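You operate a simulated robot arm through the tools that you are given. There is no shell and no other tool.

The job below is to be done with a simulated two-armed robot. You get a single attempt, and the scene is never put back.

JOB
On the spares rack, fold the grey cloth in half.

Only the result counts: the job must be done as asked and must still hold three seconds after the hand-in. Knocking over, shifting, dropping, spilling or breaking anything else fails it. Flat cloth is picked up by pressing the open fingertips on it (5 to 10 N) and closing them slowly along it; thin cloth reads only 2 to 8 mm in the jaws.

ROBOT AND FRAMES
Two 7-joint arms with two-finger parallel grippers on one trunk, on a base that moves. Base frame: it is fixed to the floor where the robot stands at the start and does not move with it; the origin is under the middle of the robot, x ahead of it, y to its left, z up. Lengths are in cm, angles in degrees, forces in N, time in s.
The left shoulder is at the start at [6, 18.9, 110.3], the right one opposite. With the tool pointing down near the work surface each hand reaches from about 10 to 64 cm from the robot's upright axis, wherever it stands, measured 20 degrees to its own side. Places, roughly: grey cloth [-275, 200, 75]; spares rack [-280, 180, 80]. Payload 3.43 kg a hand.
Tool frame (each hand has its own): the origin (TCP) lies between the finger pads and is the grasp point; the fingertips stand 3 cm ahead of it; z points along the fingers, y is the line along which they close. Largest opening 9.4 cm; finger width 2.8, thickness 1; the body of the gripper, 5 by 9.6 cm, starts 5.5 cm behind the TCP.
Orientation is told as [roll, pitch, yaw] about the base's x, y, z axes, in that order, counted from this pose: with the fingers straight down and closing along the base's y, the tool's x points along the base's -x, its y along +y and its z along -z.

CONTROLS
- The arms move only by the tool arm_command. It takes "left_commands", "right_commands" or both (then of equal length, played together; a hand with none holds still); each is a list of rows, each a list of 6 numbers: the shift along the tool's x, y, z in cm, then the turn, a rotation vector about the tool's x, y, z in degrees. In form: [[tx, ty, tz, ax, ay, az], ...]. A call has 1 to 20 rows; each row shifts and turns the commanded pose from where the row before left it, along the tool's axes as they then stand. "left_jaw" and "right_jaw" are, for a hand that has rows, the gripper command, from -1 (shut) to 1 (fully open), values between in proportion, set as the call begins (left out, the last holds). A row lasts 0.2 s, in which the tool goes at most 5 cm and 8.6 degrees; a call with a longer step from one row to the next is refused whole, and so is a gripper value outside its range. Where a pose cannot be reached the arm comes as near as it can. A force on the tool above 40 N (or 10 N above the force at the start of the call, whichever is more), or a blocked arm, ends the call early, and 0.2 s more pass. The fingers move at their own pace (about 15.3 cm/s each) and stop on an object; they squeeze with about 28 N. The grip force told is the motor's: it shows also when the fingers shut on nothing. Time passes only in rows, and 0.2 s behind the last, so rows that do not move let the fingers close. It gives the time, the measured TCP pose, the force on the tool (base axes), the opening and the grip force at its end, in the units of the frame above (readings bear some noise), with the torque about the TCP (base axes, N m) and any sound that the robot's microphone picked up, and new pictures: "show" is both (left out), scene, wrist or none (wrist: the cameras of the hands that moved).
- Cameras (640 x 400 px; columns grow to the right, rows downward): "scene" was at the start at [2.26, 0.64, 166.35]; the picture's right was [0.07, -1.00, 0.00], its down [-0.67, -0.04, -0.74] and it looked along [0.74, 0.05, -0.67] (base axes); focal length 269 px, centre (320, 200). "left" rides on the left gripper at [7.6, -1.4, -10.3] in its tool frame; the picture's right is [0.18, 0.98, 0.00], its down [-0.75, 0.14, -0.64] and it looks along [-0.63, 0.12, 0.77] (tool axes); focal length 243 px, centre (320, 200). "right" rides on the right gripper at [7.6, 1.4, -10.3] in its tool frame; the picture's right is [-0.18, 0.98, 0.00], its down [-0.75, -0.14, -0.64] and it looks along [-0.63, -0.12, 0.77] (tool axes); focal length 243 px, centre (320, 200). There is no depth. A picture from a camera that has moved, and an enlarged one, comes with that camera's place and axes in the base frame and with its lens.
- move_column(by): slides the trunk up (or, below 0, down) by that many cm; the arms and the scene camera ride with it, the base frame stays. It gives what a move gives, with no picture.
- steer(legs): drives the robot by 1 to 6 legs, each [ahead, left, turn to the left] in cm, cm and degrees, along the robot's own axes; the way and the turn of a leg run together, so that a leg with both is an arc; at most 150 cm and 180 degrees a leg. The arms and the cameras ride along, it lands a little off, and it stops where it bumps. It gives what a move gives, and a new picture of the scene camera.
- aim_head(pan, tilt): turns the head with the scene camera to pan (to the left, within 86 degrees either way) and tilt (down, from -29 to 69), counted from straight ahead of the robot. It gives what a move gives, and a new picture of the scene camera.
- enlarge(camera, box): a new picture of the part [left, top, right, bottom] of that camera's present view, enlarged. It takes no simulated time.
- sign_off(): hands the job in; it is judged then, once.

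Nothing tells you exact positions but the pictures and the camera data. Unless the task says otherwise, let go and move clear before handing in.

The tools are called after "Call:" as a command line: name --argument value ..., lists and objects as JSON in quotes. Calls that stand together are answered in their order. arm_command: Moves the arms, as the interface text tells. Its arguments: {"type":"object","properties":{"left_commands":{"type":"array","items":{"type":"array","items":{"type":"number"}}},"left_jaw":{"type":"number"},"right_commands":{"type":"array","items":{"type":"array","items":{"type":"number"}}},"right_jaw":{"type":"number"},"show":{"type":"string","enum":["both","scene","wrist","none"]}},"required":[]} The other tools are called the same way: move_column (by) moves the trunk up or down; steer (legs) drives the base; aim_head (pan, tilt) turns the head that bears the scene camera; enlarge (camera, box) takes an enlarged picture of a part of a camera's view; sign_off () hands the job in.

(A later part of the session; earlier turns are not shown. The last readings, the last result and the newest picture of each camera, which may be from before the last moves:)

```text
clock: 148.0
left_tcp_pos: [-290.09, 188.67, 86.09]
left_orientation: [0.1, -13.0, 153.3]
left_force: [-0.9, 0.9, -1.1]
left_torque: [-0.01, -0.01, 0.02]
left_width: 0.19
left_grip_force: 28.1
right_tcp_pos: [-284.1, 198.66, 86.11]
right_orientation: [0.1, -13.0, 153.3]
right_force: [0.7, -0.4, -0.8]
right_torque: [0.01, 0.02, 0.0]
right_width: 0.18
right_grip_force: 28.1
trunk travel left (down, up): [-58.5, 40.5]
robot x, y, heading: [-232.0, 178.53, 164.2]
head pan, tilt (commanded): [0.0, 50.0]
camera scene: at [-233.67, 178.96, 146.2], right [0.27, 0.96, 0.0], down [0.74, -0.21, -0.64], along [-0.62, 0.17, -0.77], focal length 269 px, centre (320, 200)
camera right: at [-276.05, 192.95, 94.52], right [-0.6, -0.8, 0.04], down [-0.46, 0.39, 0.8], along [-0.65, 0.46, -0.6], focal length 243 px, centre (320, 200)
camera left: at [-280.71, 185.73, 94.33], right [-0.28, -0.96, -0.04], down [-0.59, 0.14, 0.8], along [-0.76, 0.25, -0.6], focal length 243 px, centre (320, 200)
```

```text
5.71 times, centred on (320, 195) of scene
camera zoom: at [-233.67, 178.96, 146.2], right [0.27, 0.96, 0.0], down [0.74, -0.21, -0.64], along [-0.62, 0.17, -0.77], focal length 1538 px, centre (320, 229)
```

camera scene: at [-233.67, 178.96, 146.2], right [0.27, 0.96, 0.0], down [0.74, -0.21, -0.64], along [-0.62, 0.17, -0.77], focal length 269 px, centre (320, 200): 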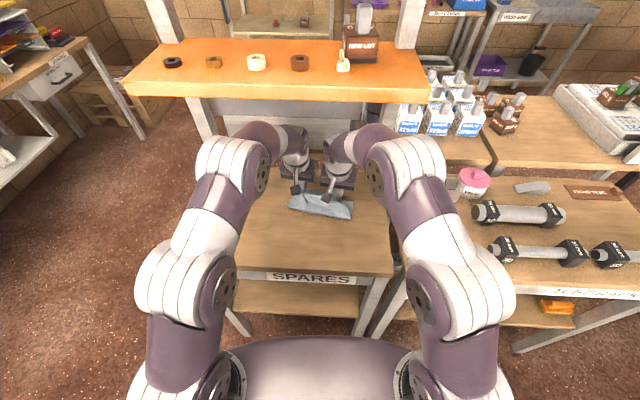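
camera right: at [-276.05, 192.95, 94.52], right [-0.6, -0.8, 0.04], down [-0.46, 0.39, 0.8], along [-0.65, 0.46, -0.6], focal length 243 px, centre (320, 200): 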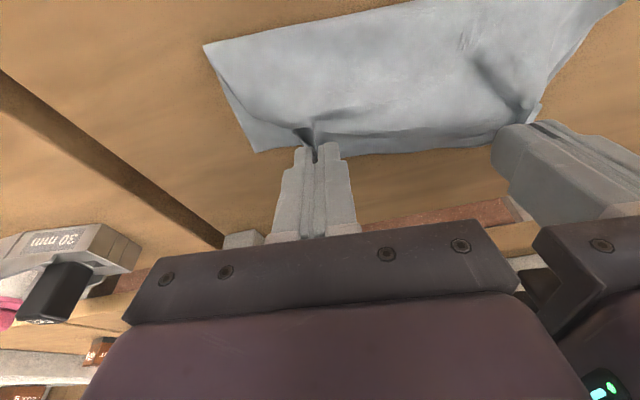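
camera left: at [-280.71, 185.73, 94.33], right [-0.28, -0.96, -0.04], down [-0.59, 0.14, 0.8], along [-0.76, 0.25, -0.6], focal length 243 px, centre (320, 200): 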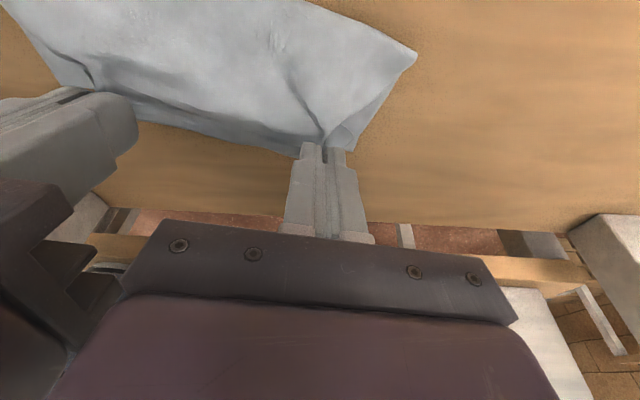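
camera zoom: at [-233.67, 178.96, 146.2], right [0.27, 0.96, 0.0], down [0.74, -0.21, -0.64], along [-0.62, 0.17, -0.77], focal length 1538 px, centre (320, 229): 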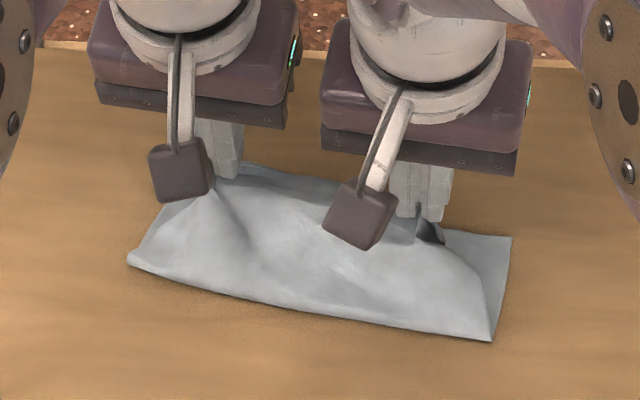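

The flap lies forward again, and the lower half measures about 7–8 cm across. I'll lower the edge the rest of the way so it lands on the back edge.

Call:
arm_command --left_commands '[[-0.21, 0, 0.8695, 0, 0, 0], [-0.037, 0, 0.727, 0, 0, 0], [-0.011, 0, 0.5, 0, 0, 0], [0, 0, 0, 0, 0, 0]]' --right_commands '[[-0.21, 0, 0.8695, 0, 0, 0], [-0.037, 0, 0.727, 0, 0, 0], [-0.011, 0, 0.5, 0, 0, 0], [0, 0, 0, 0, 0, 0]]' --show "wrist"

Call:
enlarge --camera "right" --box '[220, 0, 560, 212]'

Call:
enlarge --camera "left" --box '[60, 0, 400, 212]'

Call:
enlarge --camera "scene" --box '[270, 160, 370, 230]'

```text
clock: 149.0
left_tcp_pos: [-290.74, 189.05, 84.16]
left_orientation: [0.0, -13.0, 153.2]
left_force: [1.0, -0.1, -0.1]
left_torque: [0.0, 0.04, 0.0]
left_width: 0.19
left_grip_force: 27.6
right_tcp_pos: [-284.58, 198.82, 84.03]
right_orientation: [0.0, -13.0, 153.3]
right_force: [-0.5, -0.3, -0.1]
right_torque: [-0.03, 0.05, 0.01]
right_width: 0.2
right_grip_force: 27.4
trunk travel left (down, up): [-58.5, 40.5]
robot x, y, heading: [-232.09, 178.54, 164.1]
head pan, tilt (commanded): [0.0, 50.0]
camera right: at [-276.7, 193.18, 92.49], right [-0.6, -0.8, 0.04], down [-0.46, 0.39, 0.8], along [-0.65, 0.46, -0.6], focal length 243 px, centre (320, 200)
camera left: at [-281.42, 186.01, 92.35], right [-0.28, -0.96, -0.04], down [-0.59, 0.14, 0.8], along [-0.76, 0.25, -0.6], focal length 243 px, centre (320, 200)
```

right: 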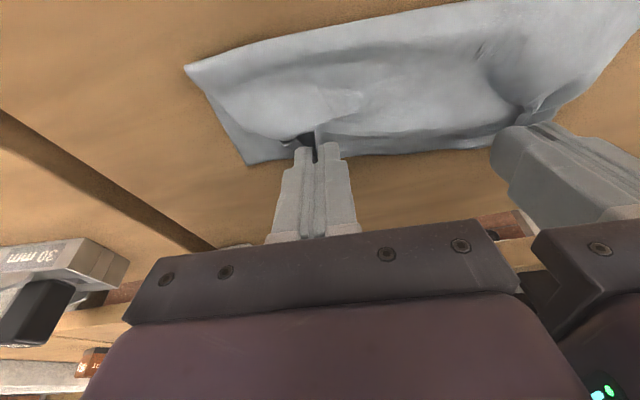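
left: 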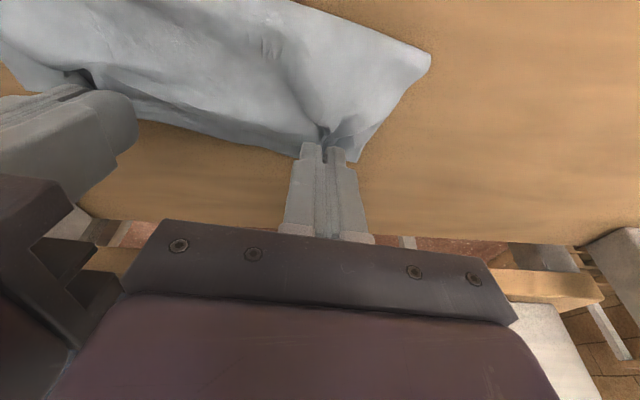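

```text
1.88 times, centred on (390, 106) of right
camera zoom: at [-276.7, 193.18, 92.49], right [-0.6, -0.8, 0.04], down [-0.46, 0.39, 0.8], along [-0.65, 0.46, -0.6], focal length 457 px, centre (188, 377)
```

zoom: 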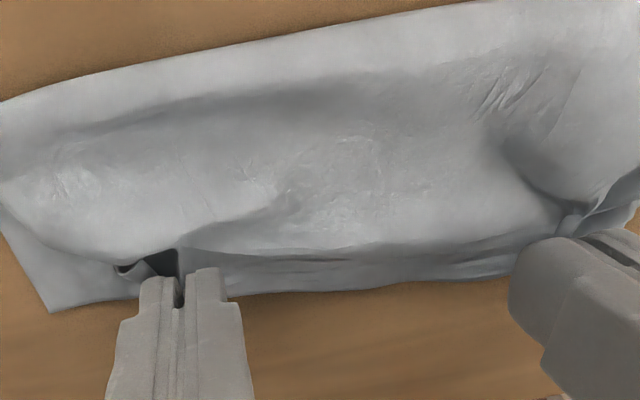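

```text
1.88 times, centred on (230, 106) of left
camera zoom: at [-281.42, 186.01, 92.35], right [-0.28, -0.96, -0.04], down [-0.59, 0.14, 0.8], along [-0.76, 0.25, -0.6], focal length 457 px, centre (489, 377)
```

zoom: 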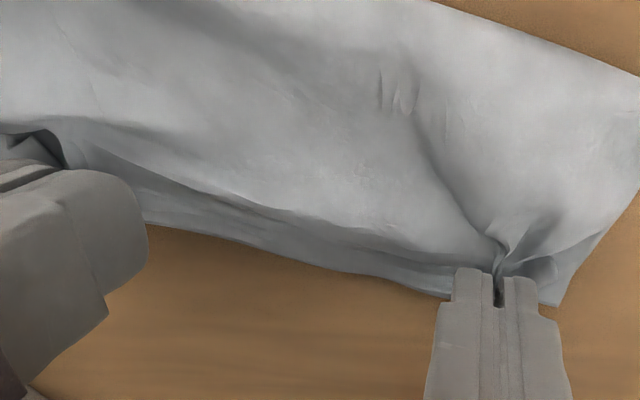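

```text
5.71 times, centred on (320, 195) of scene
camera zoom: at [-233.68, 178.96, 146.2], right [0.27, 0.96, 0.0], down [0.74, -0.21, -0.64], along [-0.62, 0.17, -0.77], focal length 1538 px, centre (320, 229)
```

zoom: 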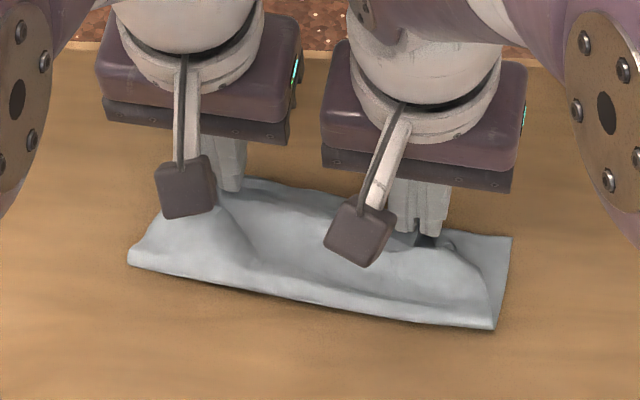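

The edge is down near the back edge, with some slack left as a soft bulge at the fold. I'll release both jaws, lift off carefully, and see how it settles.

Call:
arm_command --left_commands '[[0, 0, 0.15, 0, 0, 0], [0, 0, 0, 0, 0, 0]]' --right_commands '[[0, 0, 0.1, 0, 0, 0], [0, 0, 0, 0, 0, 0]]' --left_jaw -0.7 --right_jaw -0.7 --show "none"

Call:
arm_command --left_commands '[[0, 0, 0, 0, 0, 0], [0, 0, -0.6, 0, 0, 0], [0, 0, -1.0, 0, 0, 0], [0, 0, -1.2, 0, 0, 0], [0, 0, -1.2, 0, 0, 0], [0, 0, 0, 0, 0, 0]]' --right_commands '[[0, 0, 0, 0, 0, 0], [0, 0, -0.6, 0, 0, 0], [0, 0, -1.0, 0, 0, 0], [0, 0, -1.2, 0, 0, 0], [0, 0, -1.2, 0, 0, 0], [0, 0, 0, 0, 0, 0]]' --left_jaw -0.45 --right_jaw -0.45 --show "wrist"

Call:
enlarge --camera "right" --box '[220, 0, 560, 212]'

Call:
enlarge --camera "left" --box '[60, 0, 400, 212]'

Call:
enlarge --camera "scene" --box '[270, 160, 370, 230]'

```text
clock: 149.6
left_tcp_pos: [-290.96, 189.0, 84.11]
left_orientation: [-0.1, -13.0, 153.3]
left_force: [-0.4, 0.2, 0.7]
left_torque: [0.03, -0.03, -0.03]
left_width: 1.42
left_grip_force: 0.0
right_tcp_pos: [-284.85, 198.85, 83.97]
right_orientation: [-0.1, -12.9, 153.4]
right_force: [0.3, 0.3, -0.1]
right_torque: [0.01, -0.03, -0.03]
right_width: 1.43
right_grip_force: 0.1
trunk travel left (down, up): [-58.5, 40.5]
robot x, y, heading: [-231.61, 178.47, 164.3]
head pan, tilt (commanded): [0.0, 50.0]
```

```text
clock: 151.0
left_tcp_pos: [-289.99, 188.72, 87.87]
left_orientation: [0.1, -12.9, 153.3]
left_force: [-0.7, -0.9, 0.9]
left_torque: [0.01, 0.01, 0.0]
left_width: 2.57
left_grip_force: 0.0
right_tcp_pos: [-284.02, 198.68, 87.82]
right_orientation: [0.0, -13.1, 153.3]
right_force: [1.1, -0.4, -0.1]
right_torque: [0.02, -0.03, -0.05]
right_width: 2.58
right_grip_force: 0.1
trunk travel left (down, up): [-58.5, 40.5]
robot x, y, heading: [-232.06, 178.55, 164.3]
head pan, tilt (commanded): [0.0, 50.0]
camera right: at [-275.96, 193.0, 96.27], right [-0.6, -0.8, 0.04], down [-0.46, 0.39, 0.79], along [-0.65, 0.46, -0.61], focal length 243 px, centre (320, 200)
camera left: at [-280.63, 185.66, 96.08], right [-0.28, -0.96, -0.04], down [-0.59, 0.14, 0.79], along [-0.76, 0.25, -0.61], focal length 243 px, centre (320, 200)
```

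right: 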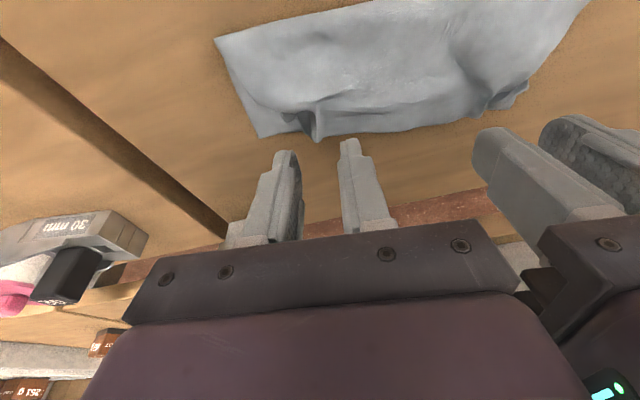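
left: 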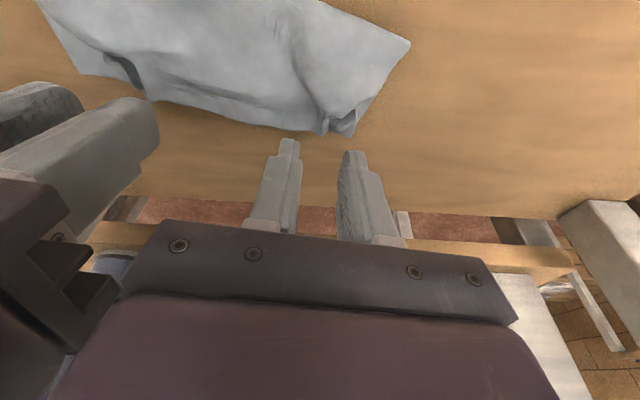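

```text
1.88 times, centred on (390, 106) of right
camera zoom: at [-275.96, 193.0, 96.27], right [-0.6, -0.8, 0.04], down [-0.46, 0.39, 0.79], along [-0.65, 0.46, -0.61], focal length 457 px, centre (188, 377)
```

zoom: 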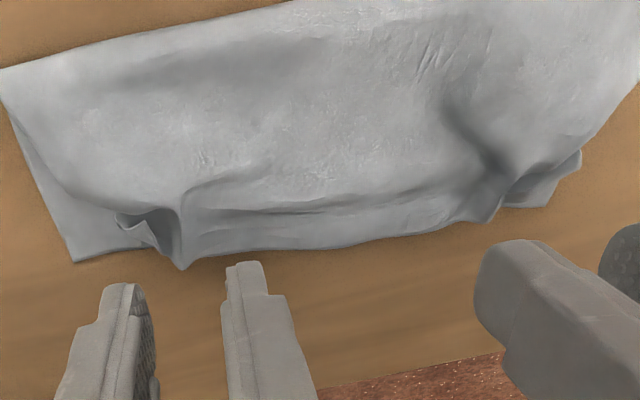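

```text
1.88 times, centred on (230, 106) of left
camera zoom: at [-280.63, 185.66, 96.08], right [-0.28, -0.96, -0.04], down [-0.59, 0.14, 0.79], along [-0.76, 0.25, -0.61], focal length 457 px, centre (489, 377)
```

zoom: 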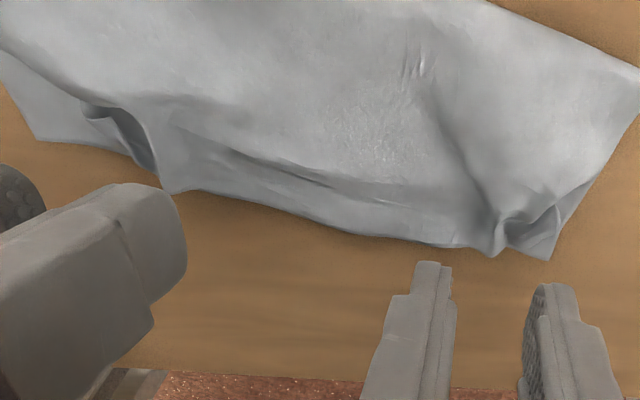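

```text
5.71 times, centred on (320, 195) of scene
camera zoom: at [-233.75, 178.98, 146.2], right [0.27, 0.96, 0.0], down [0.74, -0.21, -0.64], along [-0.62, 0.17, -0.77], focal length 1538 px, centre (320, 229)
```

zoom: 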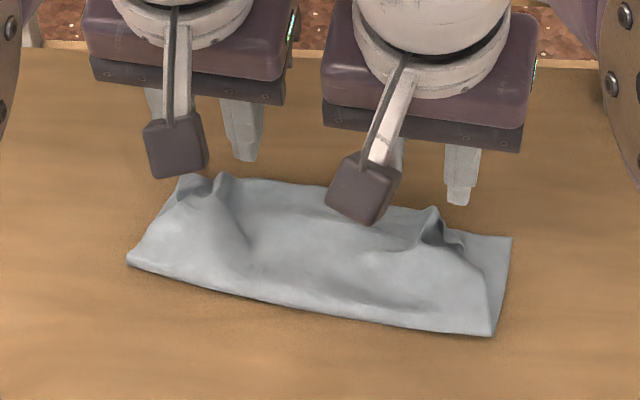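

The fold lies well: the flap edge is close to the back edge. What remains is a standing pinch ridge and a small curl near each corner. I'll flatten the right one first by sweeping the closed right fingers outward just above the cloth, with the left hand moved aside.

Call:
arm_command --left_commands '[[0, 0.9, -0.2, 0, 0, 0], [0, 0.9, -0.2, 0, 0, 0], [0, 0.9, 0, 0, 0, 0], [0, 0.9, 0, 0, 0, 0], [0, 0.9, 0, 0, 0, 0], [0, 0, 0, 0, 0, 0], [0, 0, 0, 0, 0, 0], [0, 0, 0, 0, 0, 0], [0, 0, 0, 0, 0, 0], [0, 0, 0, 0, 0, 0], [0, 0, 0, 0, 0, 0], [0, 0, 0, 0, 0, 0], [0, 0, 0, 0, 0, 0], [0, 0, 0, 0, 0, 0], [0, 0, 0, 0, 0, 0], [0, 0, 0, 0, 0, 0], [0, 0, 0, 0, 0, 0], [0, 0, 0, 0, 0, 0], [0, 0, 0, 0, 0, 0]]' --right_commands '[[-0.341, 0.9, 0.079, 0, 0, 0], [-0.341, 0.9, 0.079, 0, 0, 0], [0.297, 0, 1.286, 0, 0, 0], [0.297, 0, 1.286, 0, 0, 0], [0.297, 0, 1.286, 0, 0, 0], [0, -0.5, 0, 0, 0, 0], [0, -0.5, 0, 0, 0, 0], [0, -0.5, 0, 0, 0, 0], [0, -0.5, 0, 0, 0, 0], [0, -0.5, 0, 0, 0, 0], [0, -0.5, 0, 0, 0, 0], [0, -0.5, 0, 0, 0, 0], [0, -0.5, 0, 0, 0, 0], [0, -0.5, 0, 0, 0, 0], [0, -0.5, 0, 0, 0, 0], [0, 0, 0, 0, 0, 0], [0, 0, -1.2, 0, 0, 0], [0, 0, -1.2, 0, 0, 0], [0, 0, -1.2, 0, 0, 0]]' --left_jaw -1 --right_jaw -1 --show "both"

Call:
enlarge --camera "right" --box '[220, 0, 560, 212]'

Call:
enlarge --camera "scene" --box '[270, 160, 370, 230]'

```text
clock: 155.0
left_tcp_pos: [-291.98, 184.51, 88.41]
left_orientation: [0.1, -13.0, 153.4]
left_force: [0.4, -0.3, -0.6]
left_torque: [0.01, 0.02, 0.0]
left_width: 0.04
left_grip_force: 28.2
right_tcp_pos: [-282.71, 201.23, 87.44]
right_orientation: [0.0, -13.0, 153.2]
right_force: [0.5, -0.2, -0.4]
right_torque: [0.0, -0.03, -0.01]
right_width: 0.0
right_grip_force: 28.0
trunk travel left (down, up): [-58.5, 40.5]
robot x, y, heading: [-231.68, 178.25, 164.4]
head pan, tilt (commanded): [0.0, 50.0]
camera scene: at [-233.66, 178.96, 146.2], right [0.27, 0.96, 0.0], down [0.74, -0.21, -0.64], along [-0.62, 0.17, -0.77], focal length 269 px, centre (320, 200)
camera right: at [-274.5, 195.66, 95.97], right [-0.6, -0.8, 0.04], down [-0.46, 0.39, 0.79], along [-0.65, 0.46, -0.61], focal length 243 px, centre (320, 200)
camera left: at [-282.61, 181.6, 96.55], right [-0.28, -0.96, -0.04], down [-0.59, 0.14, 0.8], along [-0.76, 0.25, -0.6], focal length 243 px, centre (320, 200)
```

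scene: 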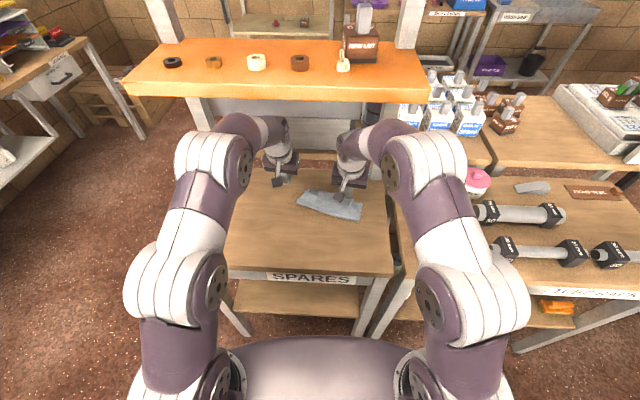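
right: 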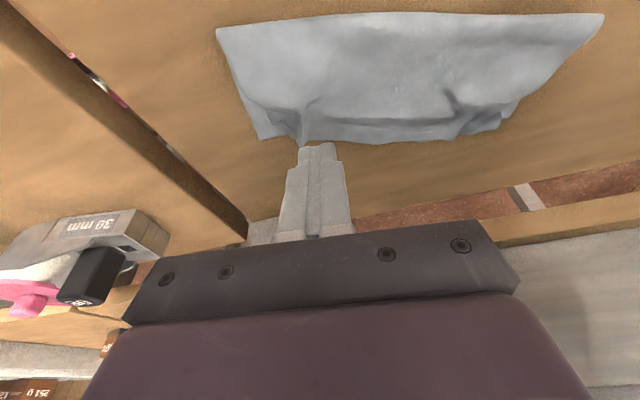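
left: 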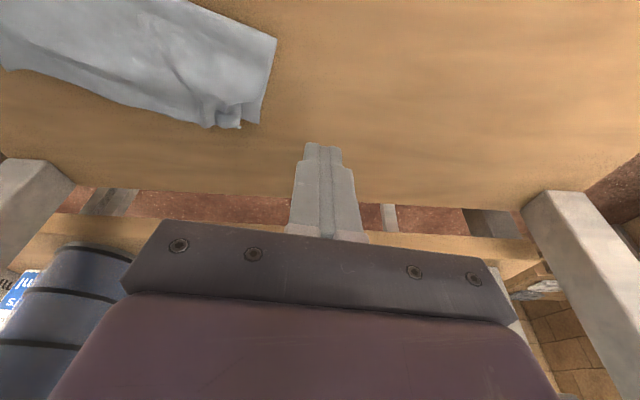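

```text
1.88 times, centred on (390, 106) of right
camera zoom: at [-274.5, 195.66, 95.97], right [-0.6, -0.8, 0.04], down [-0.46, 0.39, 0.79], along [-0.65, 0.46, -0.61], focal length 457 px, centre (188, 377)
```

zoom: 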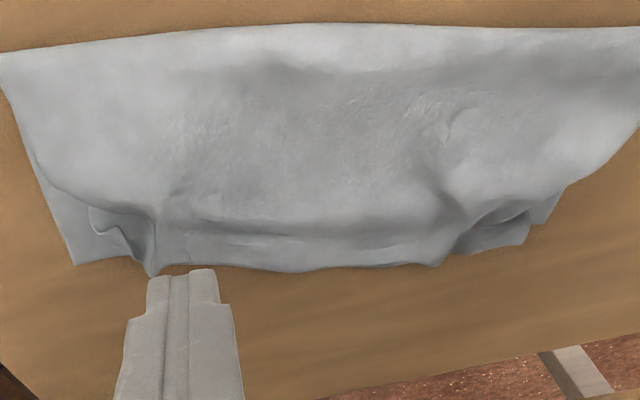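

```text
5.71 times, centred on (320, 195) of scene
camera zoom: at [-233.66, 178.96, 146.2], right [0.27, 0.96, 0.0], down [0.74, -0.21, -0.64], along [-0.62, 0.17, -0.77], focal length 1538 px, centre (320, 229)
```

zoom: 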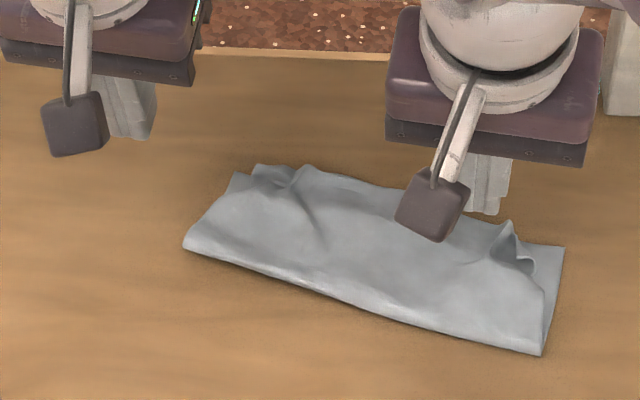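

The sweep slid the whole cloth about 3 cm right and turned it (now about 12 degrees), so sliding friction with the rack is low. I'll hold the cloth down near its left end with the left fingers and then sweep the right corner outward, with both hands turned to the cloth's new heading.

Call:
arm_command --left_commands '[[0, 0, 0, 1.91, 0, 8.28], [-0.431, -1.89, 0.0995, 0, 0, 0], [-0.431, -1.89, 0.0995, 0, 0, 0], [-0.431, -1.89, 0.0995, 0, 0, 0], [-0.431, -1.89, 0.0995, 0, 0, 0], [0.3375, 0, 1.4616, 0, 0, 0], [0.3375, 0, 1.4616, 0, 0, 0], [0.3375, 0, 1.4616, 0, 0, 0], [0, 0, 0, 0, 0, 0]]' --right_commands '[[0, 0, 0, 1.91, 0, 8.28], [-0.4875, 0.225, 0.1125, 0, 0, 0], [-0.4875, 0.225, 0.1125, 0, 0, 0], [-0.4875, 0.225, 0.1125, 0, 0, 0], [-0.4875, 0.225, 0.1125, 0, 0, 0], [0, 0, 0, 0, 0, 0], [0, 0, 0, 0, 0, 0], [0, 0, 0, 0, 0, 0], [0, 0, 0, 0, 0, 0]]' --show "both"

Call:
enlarge --camera "right" --box '[220, 0, 560, 212]'

Call:
enlarge --camera "scene" --box '[270, 160, 370, 230]'

```text
clock: 157.0
left_tcp_pos: [-289.13, 191.64, 83.84]
left_orientation: [0.1, -13.0, 144.8]
left_force: [0.1, 0.2, 0.2]
left_torque: [-0.01, -0.01, -0.02]
left_width: 0.02
left_grip_force: 28.1
right_tcp_pos: [-284.64, 201.83, 87.46]
right_orientation: [0.1, -13.0, 144.9]
right_force: [0.1, 0.9, -0.4]
right_torque: [0.01, 0.02, -0.01]
right_width: 0.0
right_grip_force: 27.4
trunk travel left (down, up): [-58.5, 40.5]
robot x, y, heading: [-232.05, 178.27, 164.0]
head pan, tilt (commanded): [0.0, 50.0]
camera scene: at [-233.68, 178.97, 146.2], right [0.27, 0.96, 0.0], down [0.74, -0.21, -0.64], along [-0.62, 0.17, -0.77], focal length 269 px, centre (320, 200)
camera right: at [-277.48, 195.05, 95.88], right [-0.71, -0.7, 0.04], down [-0.4, 0.46, 0.8], along [-0.58, 0.55, -0.61], focal length 243 px, centre (320, 200)
camera left: at [-280.18, 187.39, 92.07], right [-0.42, -0.91, -0.04], down [-0.56, 0.22, 0.8], along [-0.71, 0.36, -0.6], focal length 243 px, centre (320, 200)
```

scene: 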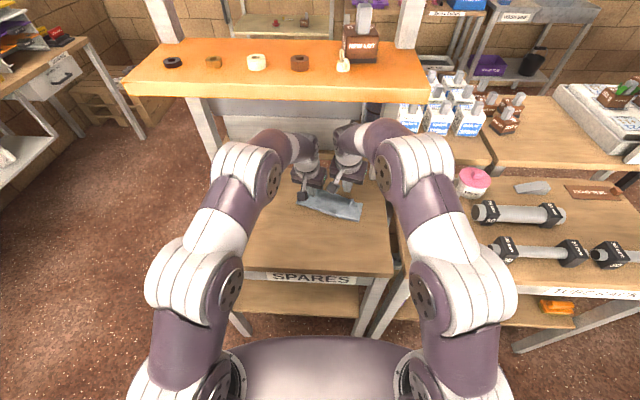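
right: 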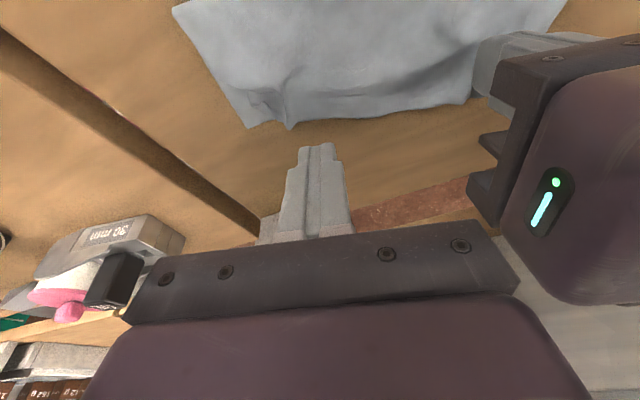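
left: 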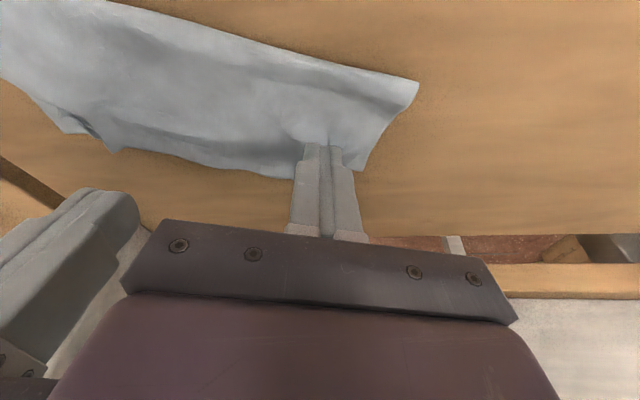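

```text
1.88 times, centred on (390, 106) of right
camera zoom: at [-277.48, 195.05, 95.88], right [-0.71, -0.7, 0.04], down [-0.4, 0.46, 0.8], along [-0.58, 0.55, -0.61], focal length 457 px, centre (188, 377)
```

zoom: 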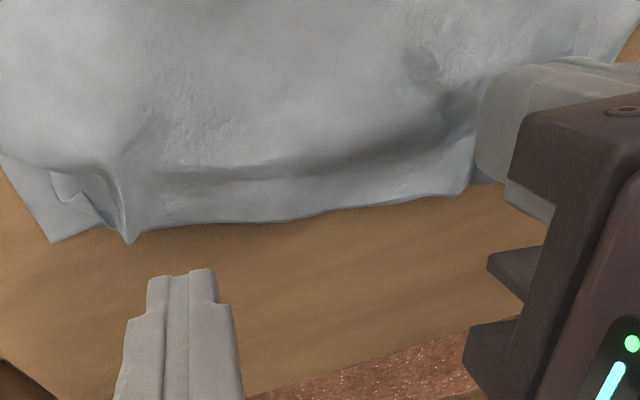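

```text
5.71 times, centred on (320, 195) of scene
camera zoom: at [-233.68, 178.97, 146.2], right [0.27, 0.96, 0.0], down [0.74, -0.21, -0.64], along [-0.62, 0.17, -0.77], focal length 1538 px, centre (320, 229)
```

zoom: 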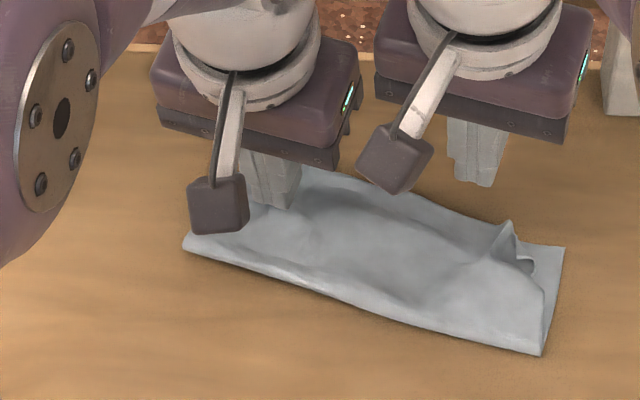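

Both are in place, with the left fingertips on the cloth and the right just inside the ridge. I'll press the left to about 5 N and lower the right to just above the cloth.

Call:
arm_command --left_commands '[[0.02, 0, 0.1, 0, 0, 0], [0.02, 0, 0.1, 0, 0, 0], [0, 0, 0, 0, 0, 0], [0, 0, 0, 0, 0, 0]]' --right_commands '[[0.27, 0, 1.17, 0, 0, 0], [0.27, 0, 1.17, 0, 0, 0], [0.27, 0, 1.17, 0, 0, 0], [0, 0, 0, 0, 0, 0]]' --show "none"

Call:
arm_command --left_commands '[[0.02, 0, 0.08, 0, 0, 0], [0, 0, 0, 0, 0, 0]]' --right_commands '[[0, 0, 0, 0, 0, 0], [0, 0, 0, 0, 0, 0]]' --show "none"

```text
clock: 158.0
left_tcp_pos: [-289.08, 191.84, 83.69]
left_orientation: [0.1, -12.9, 144.8]
left_force: [-0.4, 0.5, 0.0]
left_torque: [0.04, -0.02, -0.03]
left_width: 0.0
left_grip_force: 28.7
right_tcp_pos: [-284.8, 201.86, 83.79]
right_orientation: [0.0, -13.0, 144.8]
right_force: [-0.5, 0.5, -0.2]
right_torque: [0.0, -0.02, 0.02]
right_width: 0.02
right_grip_force: 28.1
trunk travel left (down, up): [-58.5, 40.5]
robot x, y, heading: [-231.86, 178.52, 164.5]
head pan, tilt (commanded): [0.0, 50.0]
```

```text
clock: 158.6
left_tcp_pos: [-289.01, 191.85, 83.5]
left_orientation: [0.0, -13.0, 144.9]
left_force: [0.8, -0.7, 1.0]
left_torque: [0.0, -0.01, -0.01]
left_width: 0.03
left_grip_force: 28.2
right_tcp_pos: [-284.78, 201.82, 83.65]
right_orientation: [0.0, -13.1, 144.8]
right_force: [-0.2, -0.2, -0.5]
right_torque: [0.0, -0.01, 0.0]
right_width: 0.0
right_grip_force: 28.0
trunk travel left (down, up): [-58.5, 40.5]
robot x, y, heading: [-232.29, 178.89, 164.5]
head pan, tilt (commanded): [0.0, 50.0]
```

Call:
arm_command --left_commands '[[0.01, 0, 0.08, 0, 0, 0], [0, 0, 0, 0, 0, 0]]' --right_commands '[[0.01, 0, 0.06, 0, 0, 0], [0, 0, 0, 0, 0, 0]]' --show "none"

```text
clock: 159.2
left_tcp_pos: [-289.11, 191.79, 83.48]
left_orientation: [0.0, -13.1, 144.8]
left_force: [1.1, 0.1, 1.2]
left_torque: [-0.02, -0.04, 0.01]
left_width: 0.01
left_grip_force: 27.8
right_tcp_pos: [-284.79, 201.87, 83.85]
right_orientation: [0.0, -13.0, 144.8]
right_force: [-0.4, 0.3, -0.9]
right_torque: [-0.02, -0.01, 0.01]
right_width: 0.02
right_grip_force: 28.1
trunk travel left (down, up): [-58.5, 40.5]
robot x, y, heading: [-231.86, 177.78, 164.5]
head pan, tilt (commanded): [0.0, 50.0]
```

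Call:
arm_command --left_commands '[[0.01, 0, 0.08, 0, 0, 0], [0, 0, 0, 0, 0, 0]]' --right_commands '[[0.01, 0, 0.06, 0, 0, 0], [0, 0, 0, 0, 0, 0]]' --show "none"

```text
clock: 159.8
left_tcp_pos: [-289.08, 191.81, 83.48]
left_orientation: [-0.1, -13.0, 144.8]
left_force: [1.9, 0.4, 2.9]
left_torque: [0.02, -0.06, 0.02]
left_width: 0.0
left_grip_force: 27.9
right_tcp_pos: [-284.58, 201.76, 83.7]
right_orientation: [-0.1, -13.1, 144.8]
right_force: [-0.3, -0.5, -0.7]
right_torque: [0.02, -0.01, -0.01]
right_width: 0.02
right_grip_force: 28.3
trunk travel left (down, up): [-58.5, 40.5]
robot x, y, heading: [-231.51, 178.2, 164.5]
head pan, tilt (commanded): [0.0, 50.0]
```

Call:
arm_command --left_commands '[[0.01, 0, 0.06, 0, 0, 0], [0, 0, 0, 0, 0, 0], [0, 0, 0, 0, 0, 0], [0, 0, 0, 0, 0, 0], [0, 0, 0, 0, 0, 0], [0, 0, 0, 0, 0, 0], [0, 0, 0, 0, 0, 0], [0, 0, 0, 0, 0, 0]]' --right_commands '[[0, 0, 0, 0, 0, 0], [0, -0.5, 0, 0, 0, 0], [0, -0.5, 0, 0, 0, 0], [0, -0.5, 0, 0, 0, 0], [0, -0.5, 0, 0, 0, 0], [0, -0.5, 0, 0, 0, 0], [0, -0.5, 0, 0, 0, 0], [0, 0, 0, 0, 0, 0]]' --show "both"

Call:
enlarge --camera "right" --box '[180, 0, 520, 212]'

Call:
enlarge --camera "scene" --box '[270, 160, 370, 230]'

```text
clock: 161.6
left_tcp_pos: [-289.06, 191.87, 83.37]
left_orientation: [0.0, -13.1, 144.9]
left_force: [-2.9, 1.9, 11.6]
left_torque: [0.0, 0.05, -0.04]
left_width: 0.02
left_grip_force: 27.7
right_tcp_pos: [-282.92, 204.3, 83.5]
right_orientation: [0.0, -12.9, 144.9]
right_force: [0.8, 0.0, 0.5]
right_torque: [-0.03, 0.01, 0.03]
right_width: 0.0
right_grip_force: 28.5
trunk travel left (down, up): [-58.5, 40.5]
robot x, y, heading: [-231.58, 178.22, 164.3]
head pan, tilt (commanded): [0.0, 50.0]
camera scene: at [-233.6, 178.95, 146.21], right [0.27, 0.96, 0.0], down [0.74, -0.21, -0.64], along [-0.62, 0.17, -0.77], focal length 269 px, centre (320, 200)
camera right: at [-275.75, 197.5, 92.08], right [-0.71, -0.7, 0.04], down [-0.4, 0.46, 0.8], along [-0.58, 0.55, -0.6], focal length 243 px, centre (320, 200)
camera left: at [-280.23, 187.45, 91.59], right [-0.42, -0.91, -0.04], down [-0.56, 0.22, 0.8], along [-0.71, 0.36, -0.6], focal length 243 px, centre (320, 200)
```

scene: 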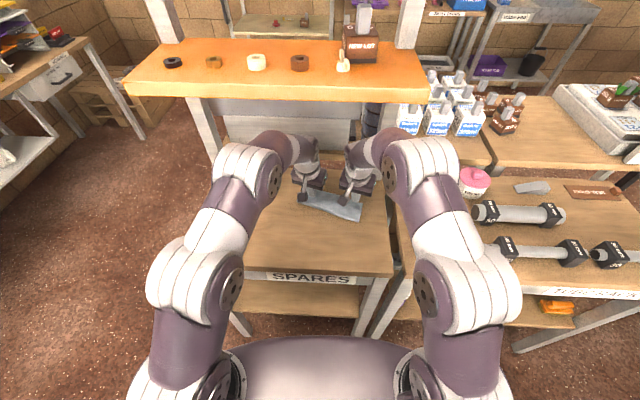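
right: 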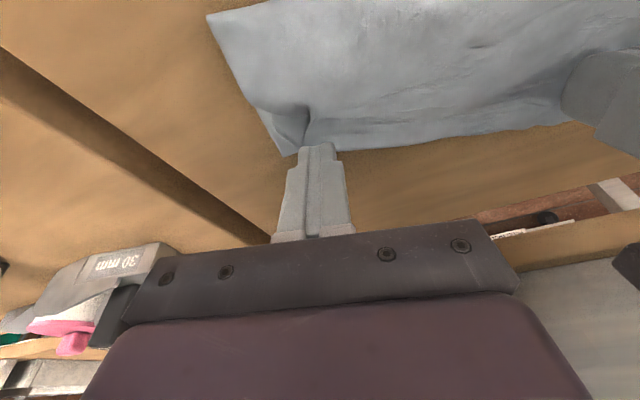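
left: 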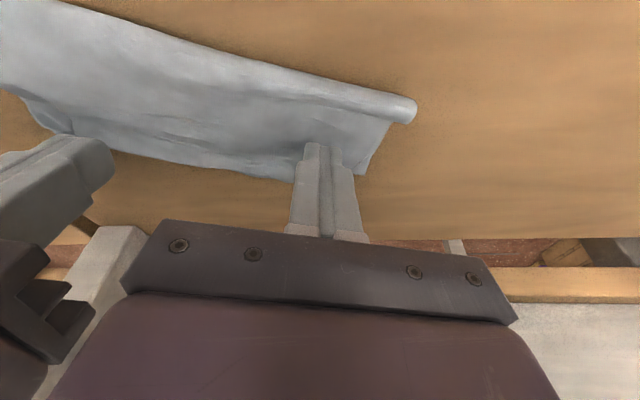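

```text
1.88 times, centred on (350, 106) of right
camera zoom: at [-275.75, 197.5, 92.08], right [-0.71, -0.7, 0.04], down [-0.4, 0.46, 0.8], along [-0.58, 0.55, -0.6], focal length 457 px, centre (264, 377)
```

zoom: 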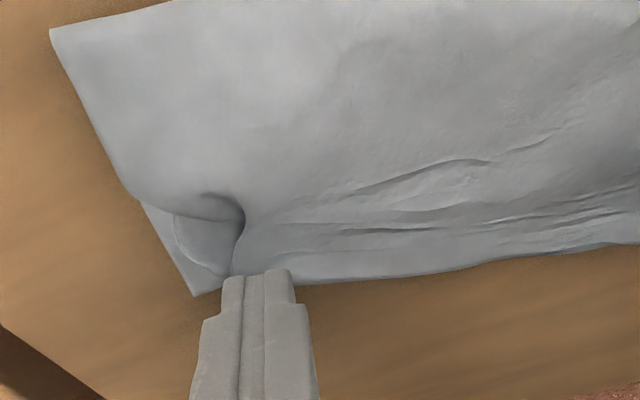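

```text
5.71 times, centred on (320, 195) of scene
camera zoom: at [-233.6, 178.95, 146.21], right [0.27, 0.96, 0.0], down [0.74, -0.21, -0.64], along [-0.62, 0.17, -0.77], focal length 1538 px, centre (320, 229)
```

zoom: 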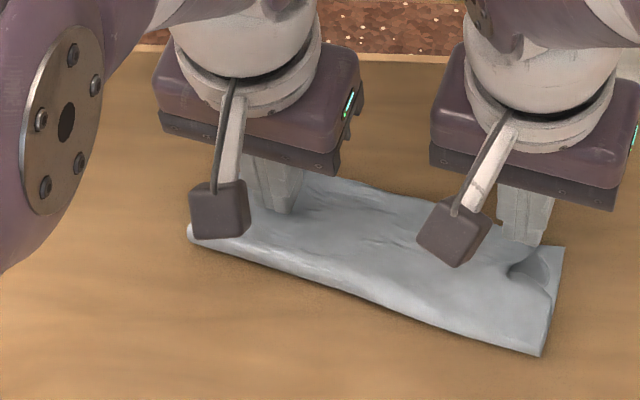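

That works well with the cloth held: the ridge is pulled out and only a small pocket remains at the corner. I'll continue the sweep to the corner.

Call:
arm_command --left_commands '[[0, 0, 0, 0, 0, 0], [0, 0, 0, 0, 0, 0], [0, 0, 0, 0, 0, 0], [0, 0, 0, 0, 0, 0], [0, 0, 0, 0, 0, 0], [0, 0, 0, 0, 0, 0], [0, 0, 0, 0, 0, 0], [0, 0, 0, 0, 0, 0], [0, 0, 0, 0, 0, 0]]' --right_commands '[[0, -0.5, 0, 0, 0, 0], [0, -0.5, 0, 0, 0, 0], [0, -0.5, 0, 0, 0, 0], [0, -0.5, 0, 0, 0, 0], [0, -0.4, 0, 0, 0, 0], [0, 0, 0, 0, 0, 0], [0, 0, -1.0, 0, 0, 0], [0, 0, -1.2, 0, 0, 0], [0, -0.5, -1.2, 0, 0, 0]]' --show "both"

Call:
enlarge --camera "right" --box '[180, 0, 520, 212]'

Call:
enlarge --camera "scene" --box '[270, 160, 370, 230]'

```text
clock: 163.6
left_tcp_pos: [-289.0, 191.84, 83.33]
left_orientation: [0.1, -13.1, 144.8]
left_force: [-3.1, 1.9, 13.6]
left_torque: [-0.01, 0.03, -0.04]
left_width: 0.02
left_grip_force: 27.9
right_tcp_pos: [-280.64, 206.27, 87.17]
right_orientation: [0.1, -13.0, 144.7]
right_force: [-0.3, -0.4, -0.7]
right_torque: [0.02, 0.02, -0.03]
right_width: 0.0
right_grip_force: 27.6
trunk travel left (down, up): [-58.5, 40.5]
robot x, y, heading: [-231.7, 178.29, 164.5]
head pan, tilt (commanded): [0.0, 50.0]
camera scene: at [-233.55, 178.95, 146.21], right [0.27, 0.96, 0.0], down [0.74, -0.21, -0.64], along [-0.62, 0.17, -0.77], focal length 269 px, centre (320, 200)
camera right: at [-273.45, 199.48, 95.53], right [-0.71, -0.7, 0.04], down [-0.4, 0.46, 0.8], along [-0.58, 0.55, -0.6], focal length 243 px, centre (320, 200)
camera left: at [-280.19, 187.44, 91.59], right [-0.42, -0.91, -0.04], down [-0.56, 0.22, 0.8], along [-0.71, 0.36, -0.6], focal length 243 px, centre (320, 200)
```

scene: 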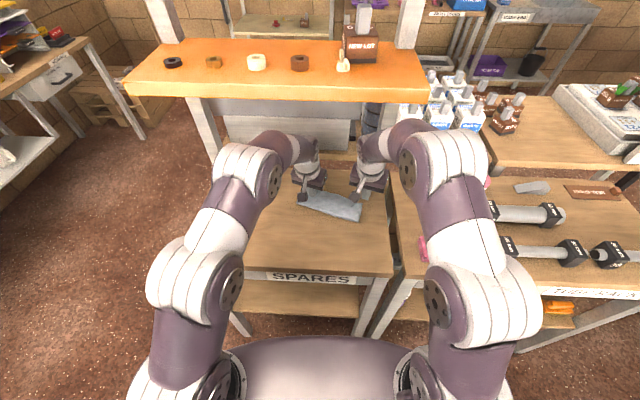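
right: 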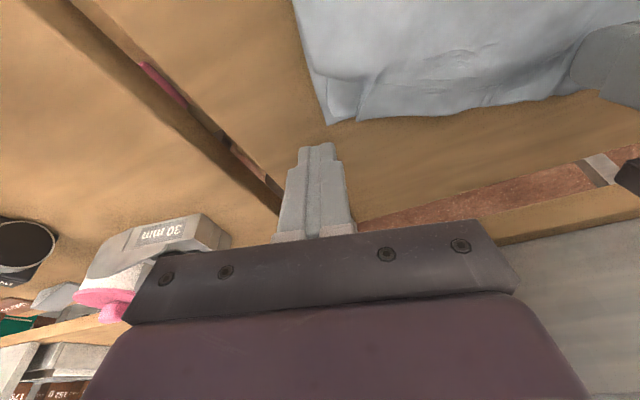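
left: 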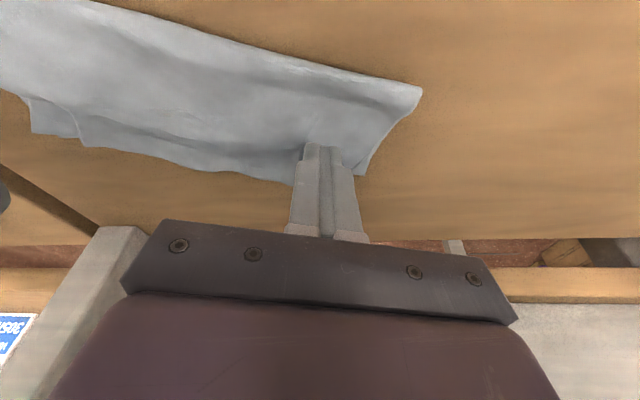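

```text
1.88 times, centred on (350, 106) of right
camera zoom: at [-273.45, 199.48, 95.53], right [-0.71, -0.7, 0.04], down [-0.4, 0.46, 0.8], along [-0.58, 0.55, -0.6], focal length 457 px, centre (264, 377)
```

zoom: 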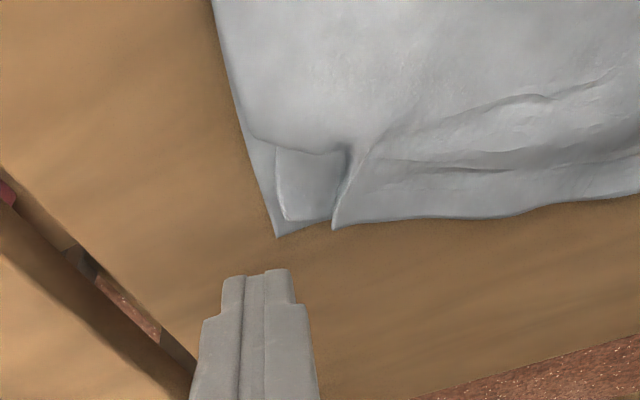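

```text
5.71 times, centred on (320, 195) of scene
camera zoom: at [-233.55, 178.95, 146.21], right [0.27, 0.96, 0.0], down [0.74, -0.21, -0.64], along [-0.62, 0.17, -0.77], focal length 1538 px, centre (320, 229)
```

zoom: 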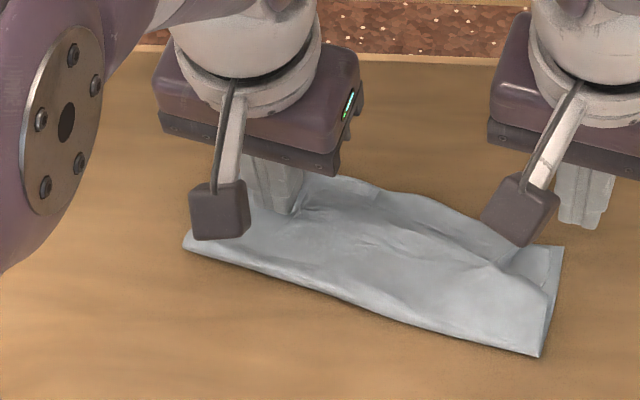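

The right corner now lies almost exactly on the lower corner. Next I'll do the left: hold the right part down with the right hand, lift the left hand and look at the left corner.

Call:
arm_command --left_commands '[[0, 0, -0.8, 0, 0, 0], [0, 0, -1.2, 0, 0, 0], [0, 0.5, -1.2, 0, 0, 0], [0, 0.8, -0.3, 0, 0, 0], [0, 0, 0, 0, 0, 0], [0, 0, 0, 0, 0, 0], [0, 0, 0, 0, 0, 0]]' --right_commands '[[0.61, 1.11, -0.14, 0, 0, 0], [0.61, 1.11, -0.14, 0, 0, 0], [0.61, 1.11, -0.14, 0, 0, 0], [0.27, 0, 1.17, 0, 0, 0], [0.27, 0, 1.17, 0, 0, 0], [0.23, 0, 1.0, 0, 0, 0], [0, 0, 0, 0, 0, 0]]' --show "both"

Call:
enlarge --camera "left" --box '[100, 0, 440, 212]'

Call:
enlarge --camera "scene" --box '[270, 160, 370, 230]'

```text
clock: 165.2
left_tcp_pos: [-289.15, 190.31, 86.58]
left_orientation: [0.0, -13.0, 144.7]
left_force: [-0.6, -0.6, -0.4]
left_torque: [0.02, 0.01, 0.0]
left_width: 0.0
left_grip_force: 27.9
right_tcp_pos: [-280.96, 202.45, 83.55]
right_orientation: [0.1, -13.1, 144.8]
right_force: [0.1, 0.4, 3.0]
right_torque: [0.02, 0.03, 0.0]
right_width: 0.0
right_grip_force: 27.9
trunk travel left (down, up): [-58.5, 40.5]
robot x, y, heading: [-231.91, 178.42, 164.1]
head pan, tilt (commanded): [0.0, 50.0]
camera scene: at [-233.67, 178.95, 146.21], right [0.27, 0.96, 0.0], down [0.74, -0.21, -0.64], along [-0.62, 0.17, -0.77], focal length 269 px, centre (320, 200)
camera right: at [-273.9, 195.67, 92.0], right [-0.71, -0.7, 0.04], down [-0.4, 0.46, 0.8], along [-0.58, 0.55, -0.6], focal length 243 px, centre (320, 200)
camera left: at [-280.34, 185.88, 94.82], right [-0.42, -0.91, -0.04], down [-0.56, 0.22, 0.8], along [-0.71, 0.36, -0.6], focal length 243 px, centre (320, 200)
```

scene: 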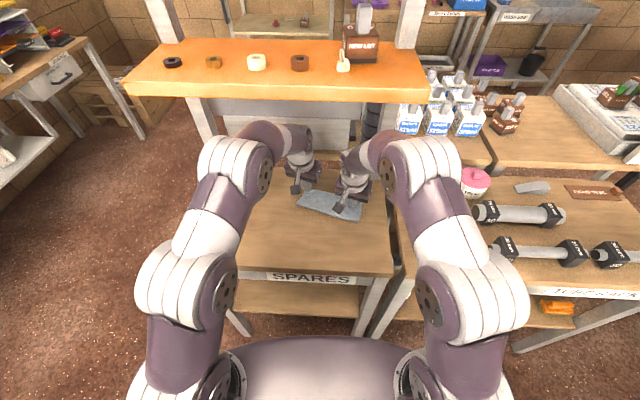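
right: 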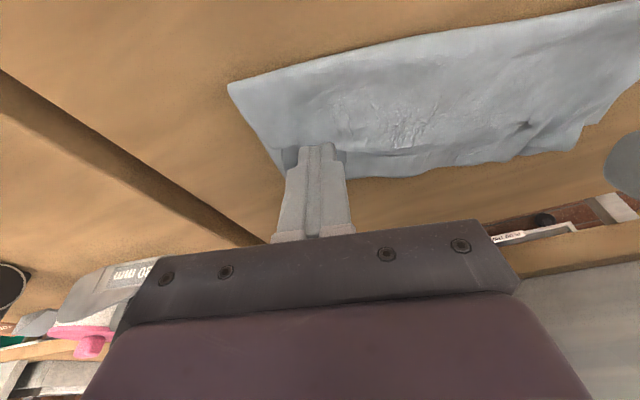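
left: 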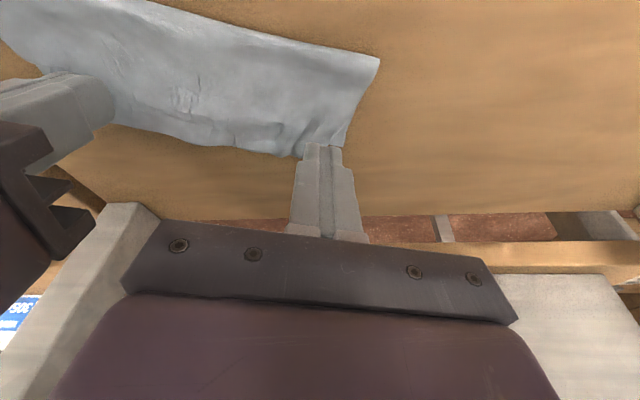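

```text
1.88 times, centred on (270, 106) of left
camera zoom: at [-280.34, 185.88, 94.82], right [-0.42, -0.91, -0.04], down [-0.56, 0.22, 0.8], along [-0.71, 0.36, -0.6], focal length 457 px, centre (414, 377)
```

zoom: 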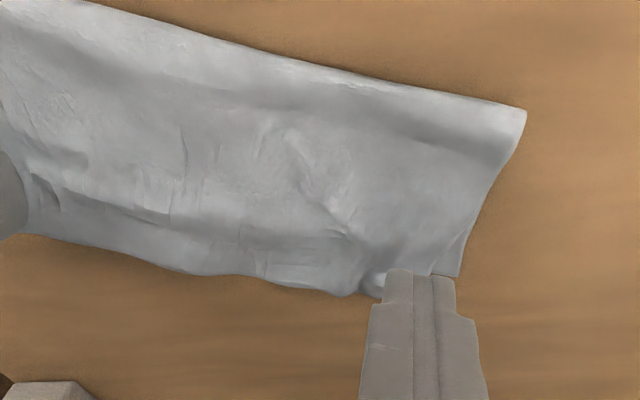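

```text
5.71 times, centred on (320, 195) of scene
camera zoom: at [-233.67, 178.95, 146.21], right [0.27, 0.96, 0.0], down [0.74, -0.21, -0.64], along [-0.62, 0.17, -0.77], focal length 1538 px, centre (320, 229)
```

zoom: 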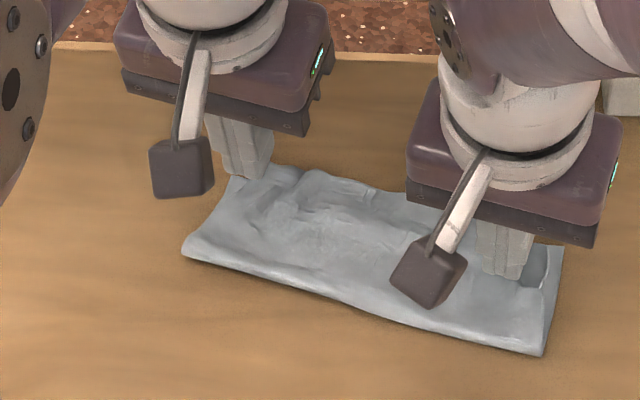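

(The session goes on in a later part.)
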